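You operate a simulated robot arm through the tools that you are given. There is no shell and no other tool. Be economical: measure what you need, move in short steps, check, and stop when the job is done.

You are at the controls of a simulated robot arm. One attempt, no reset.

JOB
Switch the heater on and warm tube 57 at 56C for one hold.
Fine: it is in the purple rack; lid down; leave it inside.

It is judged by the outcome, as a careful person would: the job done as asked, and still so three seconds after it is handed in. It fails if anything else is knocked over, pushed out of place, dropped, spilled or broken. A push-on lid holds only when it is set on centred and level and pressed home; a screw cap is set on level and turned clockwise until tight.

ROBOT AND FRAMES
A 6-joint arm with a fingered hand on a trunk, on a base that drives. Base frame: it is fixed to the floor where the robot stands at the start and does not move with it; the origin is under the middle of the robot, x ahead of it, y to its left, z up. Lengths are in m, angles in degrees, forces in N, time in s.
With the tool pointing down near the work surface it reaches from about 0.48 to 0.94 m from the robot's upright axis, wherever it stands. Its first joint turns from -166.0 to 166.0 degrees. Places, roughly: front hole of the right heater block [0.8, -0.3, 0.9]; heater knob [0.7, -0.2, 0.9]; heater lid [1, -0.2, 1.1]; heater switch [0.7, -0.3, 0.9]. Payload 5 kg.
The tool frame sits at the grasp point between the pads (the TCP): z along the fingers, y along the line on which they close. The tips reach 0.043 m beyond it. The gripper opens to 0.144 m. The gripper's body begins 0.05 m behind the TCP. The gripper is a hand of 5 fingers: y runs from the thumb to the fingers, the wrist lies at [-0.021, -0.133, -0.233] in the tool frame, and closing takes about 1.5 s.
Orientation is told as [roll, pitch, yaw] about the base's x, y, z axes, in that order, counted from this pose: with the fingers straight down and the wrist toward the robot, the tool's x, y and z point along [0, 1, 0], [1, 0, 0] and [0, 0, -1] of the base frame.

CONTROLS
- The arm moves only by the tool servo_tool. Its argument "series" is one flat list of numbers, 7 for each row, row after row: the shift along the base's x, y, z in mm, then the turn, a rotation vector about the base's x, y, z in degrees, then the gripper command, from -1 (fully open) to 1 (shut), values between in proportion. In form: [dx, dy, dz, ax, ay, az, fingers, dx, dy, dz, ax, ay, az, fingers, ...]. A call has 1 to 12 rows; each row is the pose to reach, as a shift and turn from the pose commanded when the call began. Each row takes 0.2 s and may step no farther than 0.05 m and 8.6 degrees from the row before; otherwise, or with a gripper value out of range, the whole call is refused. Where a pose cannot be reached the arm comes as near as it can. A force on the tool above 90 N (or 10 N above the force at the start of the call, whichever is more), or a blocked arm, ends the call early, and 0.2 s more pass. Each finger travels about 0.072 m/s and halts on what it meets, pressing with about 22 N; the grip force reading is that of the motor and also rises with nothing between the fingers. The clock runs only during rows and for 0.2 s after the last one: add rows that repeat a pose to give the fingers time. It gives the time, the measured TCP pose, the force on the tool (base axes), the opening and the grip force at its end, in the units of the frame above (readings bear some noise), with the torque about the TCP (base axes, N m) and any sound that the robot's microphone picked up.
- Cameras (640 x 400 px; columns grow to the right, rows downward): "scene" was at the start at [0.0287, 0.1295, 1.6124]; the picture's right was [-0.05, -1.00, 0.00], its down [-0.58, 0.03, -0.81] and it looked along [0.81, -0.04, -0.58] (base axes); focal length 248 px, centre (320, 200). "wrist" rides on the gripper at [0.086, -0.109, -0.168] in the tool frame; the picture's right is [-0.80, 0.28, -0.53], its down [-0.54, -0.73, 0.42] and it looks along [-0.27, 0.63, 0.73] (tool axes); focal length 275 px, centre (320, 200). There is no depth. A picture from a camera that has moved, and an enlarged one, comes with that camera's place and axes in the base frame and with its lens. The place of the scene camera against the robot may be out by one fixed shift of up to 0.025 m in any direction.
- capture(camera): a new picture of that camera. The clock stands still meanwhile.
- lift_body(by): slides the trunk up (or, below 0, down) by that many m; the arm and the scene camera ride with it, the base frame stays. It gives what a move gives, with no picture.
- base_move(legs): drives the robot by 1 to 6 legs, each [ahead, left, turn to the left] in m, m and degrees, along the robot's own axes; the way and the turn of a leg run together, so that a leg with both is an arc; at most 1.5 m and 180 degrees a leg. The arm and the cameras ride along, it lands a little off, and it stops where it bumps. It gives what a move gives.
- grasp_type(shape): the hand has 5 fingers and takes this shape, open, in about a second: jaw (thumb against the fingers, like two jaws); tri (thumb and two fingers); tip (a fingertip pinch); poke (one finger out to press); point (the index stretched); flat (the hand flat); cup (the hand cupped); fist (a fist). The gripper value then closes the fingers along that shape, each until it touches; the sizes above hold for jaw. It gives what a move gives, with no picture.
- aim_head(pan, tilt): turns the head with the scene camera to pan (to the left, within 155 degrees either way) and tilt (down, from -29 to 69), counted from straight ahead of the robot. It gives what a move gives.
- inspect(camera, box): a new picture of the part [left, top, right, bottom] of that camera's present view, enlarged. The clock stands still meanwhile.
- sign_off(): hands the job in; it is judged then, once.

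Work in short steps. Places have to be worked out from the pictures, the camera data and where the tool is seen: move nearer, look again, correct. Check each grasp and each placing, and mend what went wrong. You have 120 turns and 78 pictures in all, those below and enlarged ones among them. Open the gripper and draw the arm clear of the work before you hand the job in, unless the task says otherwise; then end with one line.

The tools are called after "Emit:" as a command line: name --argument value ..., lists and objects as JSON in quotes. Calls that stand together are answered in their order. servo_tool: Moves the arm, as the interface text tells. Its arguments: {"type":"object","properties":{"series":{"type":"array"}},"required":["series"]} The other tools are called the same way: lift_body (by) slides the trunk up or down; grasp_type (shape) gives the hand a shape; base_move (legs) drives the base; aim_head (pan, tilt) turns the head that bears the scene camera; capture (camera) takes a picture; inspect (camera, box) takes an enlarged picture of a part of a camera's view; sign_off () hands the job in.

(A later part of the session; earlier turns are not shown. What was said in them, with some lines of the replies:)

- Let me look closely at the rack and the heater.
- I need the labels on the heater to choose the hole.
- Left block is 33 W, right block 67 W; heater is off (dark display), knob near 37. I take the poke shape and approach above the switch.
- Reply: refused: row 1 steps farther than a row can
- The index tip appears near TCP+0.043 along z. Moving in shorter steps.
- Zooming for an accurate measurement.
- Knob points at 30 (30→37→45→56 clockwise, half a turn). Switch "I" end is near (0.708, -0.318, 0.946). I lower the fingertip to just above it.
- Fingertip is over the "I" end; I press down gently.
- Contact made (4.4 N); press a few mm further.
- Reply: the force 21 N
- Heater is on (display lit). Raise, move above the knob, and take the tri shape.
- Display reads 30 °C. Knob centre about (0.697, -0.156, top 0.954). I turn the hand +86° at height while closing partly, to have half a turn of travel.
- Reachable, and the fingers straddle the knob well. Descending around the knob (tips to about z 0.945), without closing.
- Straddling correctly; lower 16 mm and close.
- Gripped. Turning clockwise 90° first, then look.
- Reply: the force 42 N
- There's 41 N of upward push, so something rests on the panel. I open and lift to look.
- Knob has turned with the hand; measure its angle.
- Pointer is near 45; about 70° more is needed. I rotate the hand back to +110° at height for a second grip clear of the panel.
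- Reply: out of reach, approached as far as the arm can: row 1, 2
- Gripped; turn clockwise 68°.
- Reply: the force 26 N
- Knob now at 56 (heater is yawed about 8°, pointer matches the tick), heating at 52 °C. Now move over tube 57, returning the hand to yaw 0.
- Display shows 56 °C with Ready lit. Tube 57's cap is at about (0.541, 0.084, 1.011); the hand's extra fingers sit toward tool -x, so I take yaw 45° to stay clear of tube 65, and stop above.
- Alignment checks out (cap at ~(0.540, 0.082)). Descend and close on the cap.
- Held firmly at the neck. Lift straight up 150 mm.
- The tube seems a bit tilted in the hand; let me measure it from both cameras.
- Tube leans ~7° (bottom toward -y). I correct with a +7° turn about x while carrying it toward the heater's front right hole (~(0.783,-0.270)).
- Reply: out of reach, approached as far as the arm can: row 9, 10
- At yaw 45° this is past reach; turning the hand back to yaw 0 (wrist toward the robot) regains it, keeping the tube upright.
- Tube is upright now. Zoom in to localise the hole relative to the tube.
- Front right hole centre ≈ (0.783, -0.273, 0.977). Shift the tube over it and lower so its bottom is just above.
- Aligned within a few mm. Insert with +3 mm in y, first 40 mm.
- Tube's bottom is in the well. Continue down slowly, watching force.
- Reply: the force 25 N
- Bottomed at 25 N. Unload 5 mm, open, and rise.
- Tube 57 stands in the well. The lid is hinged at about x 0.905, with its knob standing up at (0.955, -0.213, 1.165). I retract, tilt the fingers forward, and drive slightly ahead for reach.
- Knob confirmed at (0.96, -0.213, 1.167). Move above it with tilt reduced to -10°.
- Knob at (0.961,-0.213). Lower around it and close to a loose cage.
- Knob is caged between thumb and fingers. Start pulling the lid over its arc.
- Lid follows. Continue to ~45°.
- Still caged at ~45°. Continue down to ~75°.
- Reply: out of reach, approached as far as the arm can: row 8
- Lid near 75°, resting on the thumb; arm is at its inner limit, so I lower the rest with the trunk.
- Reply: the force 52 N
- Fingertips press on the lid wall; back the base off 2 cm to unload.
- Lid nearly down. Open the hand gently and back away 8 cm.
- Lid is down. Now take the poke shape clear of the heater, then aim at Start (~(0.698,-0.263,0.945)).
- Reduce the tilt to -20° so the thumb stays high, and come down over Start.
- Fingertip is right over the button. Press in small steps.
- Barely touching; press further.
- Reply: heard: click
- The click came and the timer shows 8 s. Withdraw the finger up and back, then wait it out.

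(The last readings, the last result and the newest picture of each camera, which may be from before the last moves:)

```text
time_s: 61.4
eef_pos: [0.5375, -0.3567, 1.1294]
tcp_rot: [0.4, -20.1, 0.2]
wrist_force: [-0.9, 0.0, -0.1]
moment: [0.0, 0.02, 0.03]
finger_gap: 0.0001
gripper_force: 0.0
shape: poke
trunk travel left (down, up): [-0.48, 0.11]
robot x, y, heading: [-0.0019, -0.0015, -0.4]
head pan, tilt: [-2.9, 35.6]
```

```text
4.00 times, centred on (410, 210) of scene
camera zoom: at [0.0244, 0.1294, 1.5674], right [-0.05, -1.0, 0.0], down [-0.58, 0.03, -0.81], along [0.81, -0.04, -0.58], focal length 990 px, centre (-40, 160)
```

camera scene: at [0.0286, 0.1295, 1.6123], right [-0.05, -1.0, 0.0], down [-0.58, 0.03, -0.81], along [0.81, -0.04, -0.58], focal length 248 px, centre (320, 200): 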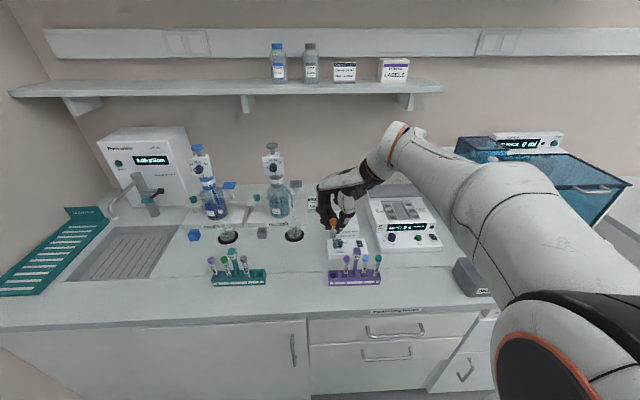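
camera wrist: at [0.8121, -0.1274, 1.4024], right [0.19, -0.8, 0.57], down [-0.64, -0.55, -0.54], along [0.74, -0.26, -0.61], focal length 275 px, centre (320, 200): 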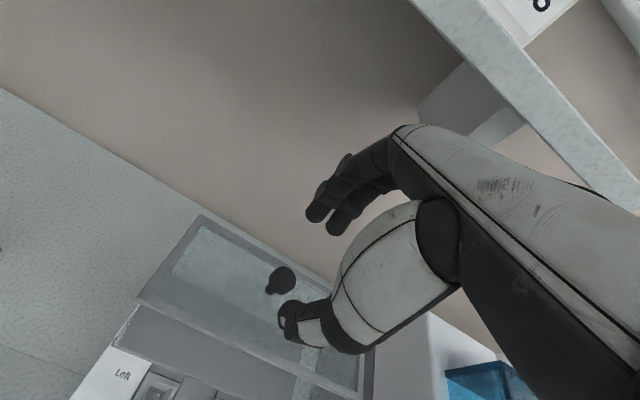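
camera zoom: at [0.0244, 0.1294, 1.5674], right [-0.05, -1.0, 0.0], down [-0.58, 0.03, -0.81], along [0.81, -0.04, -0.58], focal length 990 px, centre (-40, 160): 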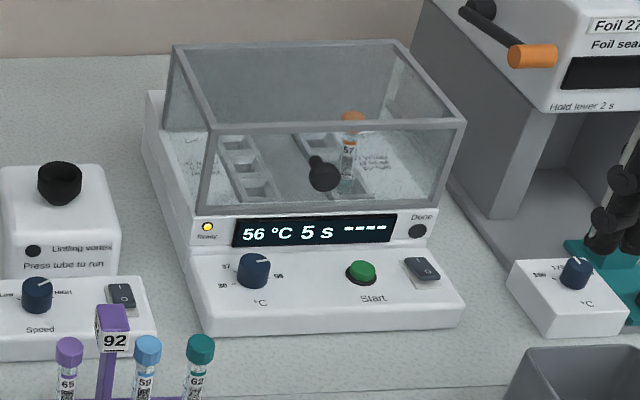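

Counting down, 5 s left. Lid is closed with the tube upright; wait in place.

Emit:
servo_tool --series '[0, 0, 10, 0, 0, 0, -1, 0, 0, 20, 0, 0, 0, -1, 0, 0, 20, 0, 0, 0, -1, 0, 0, 20, 0, 0, 0, -1, 0, 0, 20, 0, 0, 0, -1, 0, 0, 20, 0, 0, 0, -1, 0, 0, 20, 0, 0, 0, -1, 0, 0, 20, 0, 0, 0, -1, 0, 0, 20, 0, 0, 0, -1, 0, 0, 20, 0, 0, 0, -1, 0, 0, 20, 0, 0, 0, -1, 0, 0, 20, 0, 0, 0, -1]'

Emit:
servo_tool --series '[0, 0, 0, 0, 0, 0, -1, 0, 0, 0, 0, 0, 0, -1, 0, 0, 0, 0, 0, 0, -1, 0, 0, 0, 0, 0, 0, -1, 0, 0, 0, 0, 0, 0, -1, 0, 0, 0, 0, 0, 0, -1, 0, 0, 0, 0, 0, 0, -1, 0, 0, 0, 0, 0, 0, -1, 0, 0, 0, 0, 0, 0, -1, 0, 0, 0, 0, 0, 0, -1, 0, 0, 0, 0, 0, 0, -1, 0, 0, 0, 0, 0, 0, -1]'

Emit:
grasp_type --shape "jaw"

Emit:
capture --camera "scene"

Emit:
inspect --camera "scene" --box '[370, 170, 460, 250]'

```text
time_s: 64.0
eef_pos: [0.5391, -0.3561, 1.1494]
tcp_rot: [0.3, -20.1, 0.3]
wrist_force: [0.4, -0.7, -0.1]
moment: [0.01, -0.02, -0.03]
finger_gap: 0.0003
gripper_force: 0.1
shape: poke
trunk travel left (down, up): [-0.48, 0.11]
robot x, y, heading: [-0.0043, -0.0003, 0.0]
head pan, tilt: [-2.9, 35.6]
```

```text
time_s: 66.6
eef_pos: [0.5384, -0.3562, 1.1514]
tcp_rot: [0.3, -20.2, 0.2]
wrist_force: [-0.6, -0.3, 0.5]
moment: [0.0, 0.03, 0.03]
finger_gap: 0.0001
gripper_force: 0.1
shape: poke
trunk travel left (down, up): [-0.48, 0.11]
robot x, y, heading: [-0.0033, 0.0021, -0.1]
head pan, tilt: [-2.9, 35.6]
```

```text
time_s: 67.5
eef_pos: [0.5382, -0.3575, 1.15]
tcp_rot: [0.3, -20.2, 0.2]
wrist_force: [0.2, 0.0, 0.0]
moment: [0.04, 0.0, 0.02]
finger_gap: 0.1441
gripper_force: 0.1
shape: jaw
trunk travel left (down, up): [-0.48, 0.11]
robot x, y, heading: [-0.0049, 0.0041, -0.1]
head pan, tilt: [-2.9, 35.6]
```

```text
4 pictures are left
camera scene: at [0.0244, 0.1294, 1.5674], right [-0.05, -1.0, 0.0], down [-0.58, 0.03, -0.81], along [0.81, -0.04, -0.58], focal length 248 px, centre (320, 200)
```

scene: 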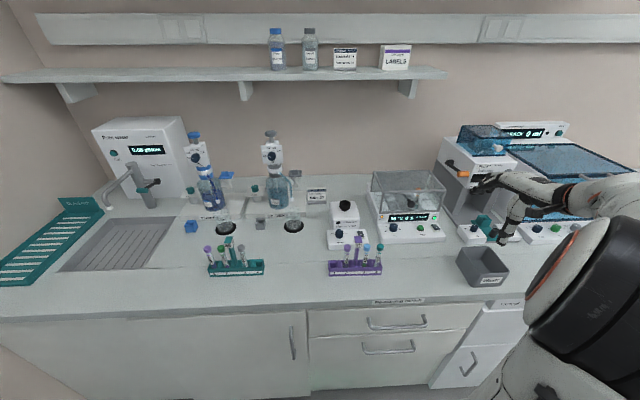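

```text
5.00 times, centred on (415, 210) of scene
camera zoom: at [0.0244, 0.1294, 1.5674], right [-0.05, -1.0, 0.0], down [-0.58, 0.03, -0.81], along [0.81, -0.04, -0.58], focal length 1238 px, centre (-155, 150)
```

zoom: 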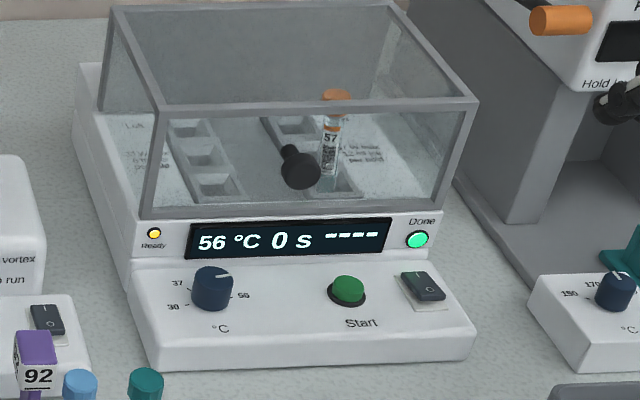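

The hold is finished: timer 0 s, the Done lamp is green, 56 °C, the lid is down and tube 57 is inside. The hand is open and clear, so I hand in.

Emit:
sign_off

```text
The job is handed in.
```

Tube 57 has been warmed for one hold at 56 °C: the heater is on, its Done lamp is lit, the lid is down, and the tube is still inside, in the front hole of the right block.
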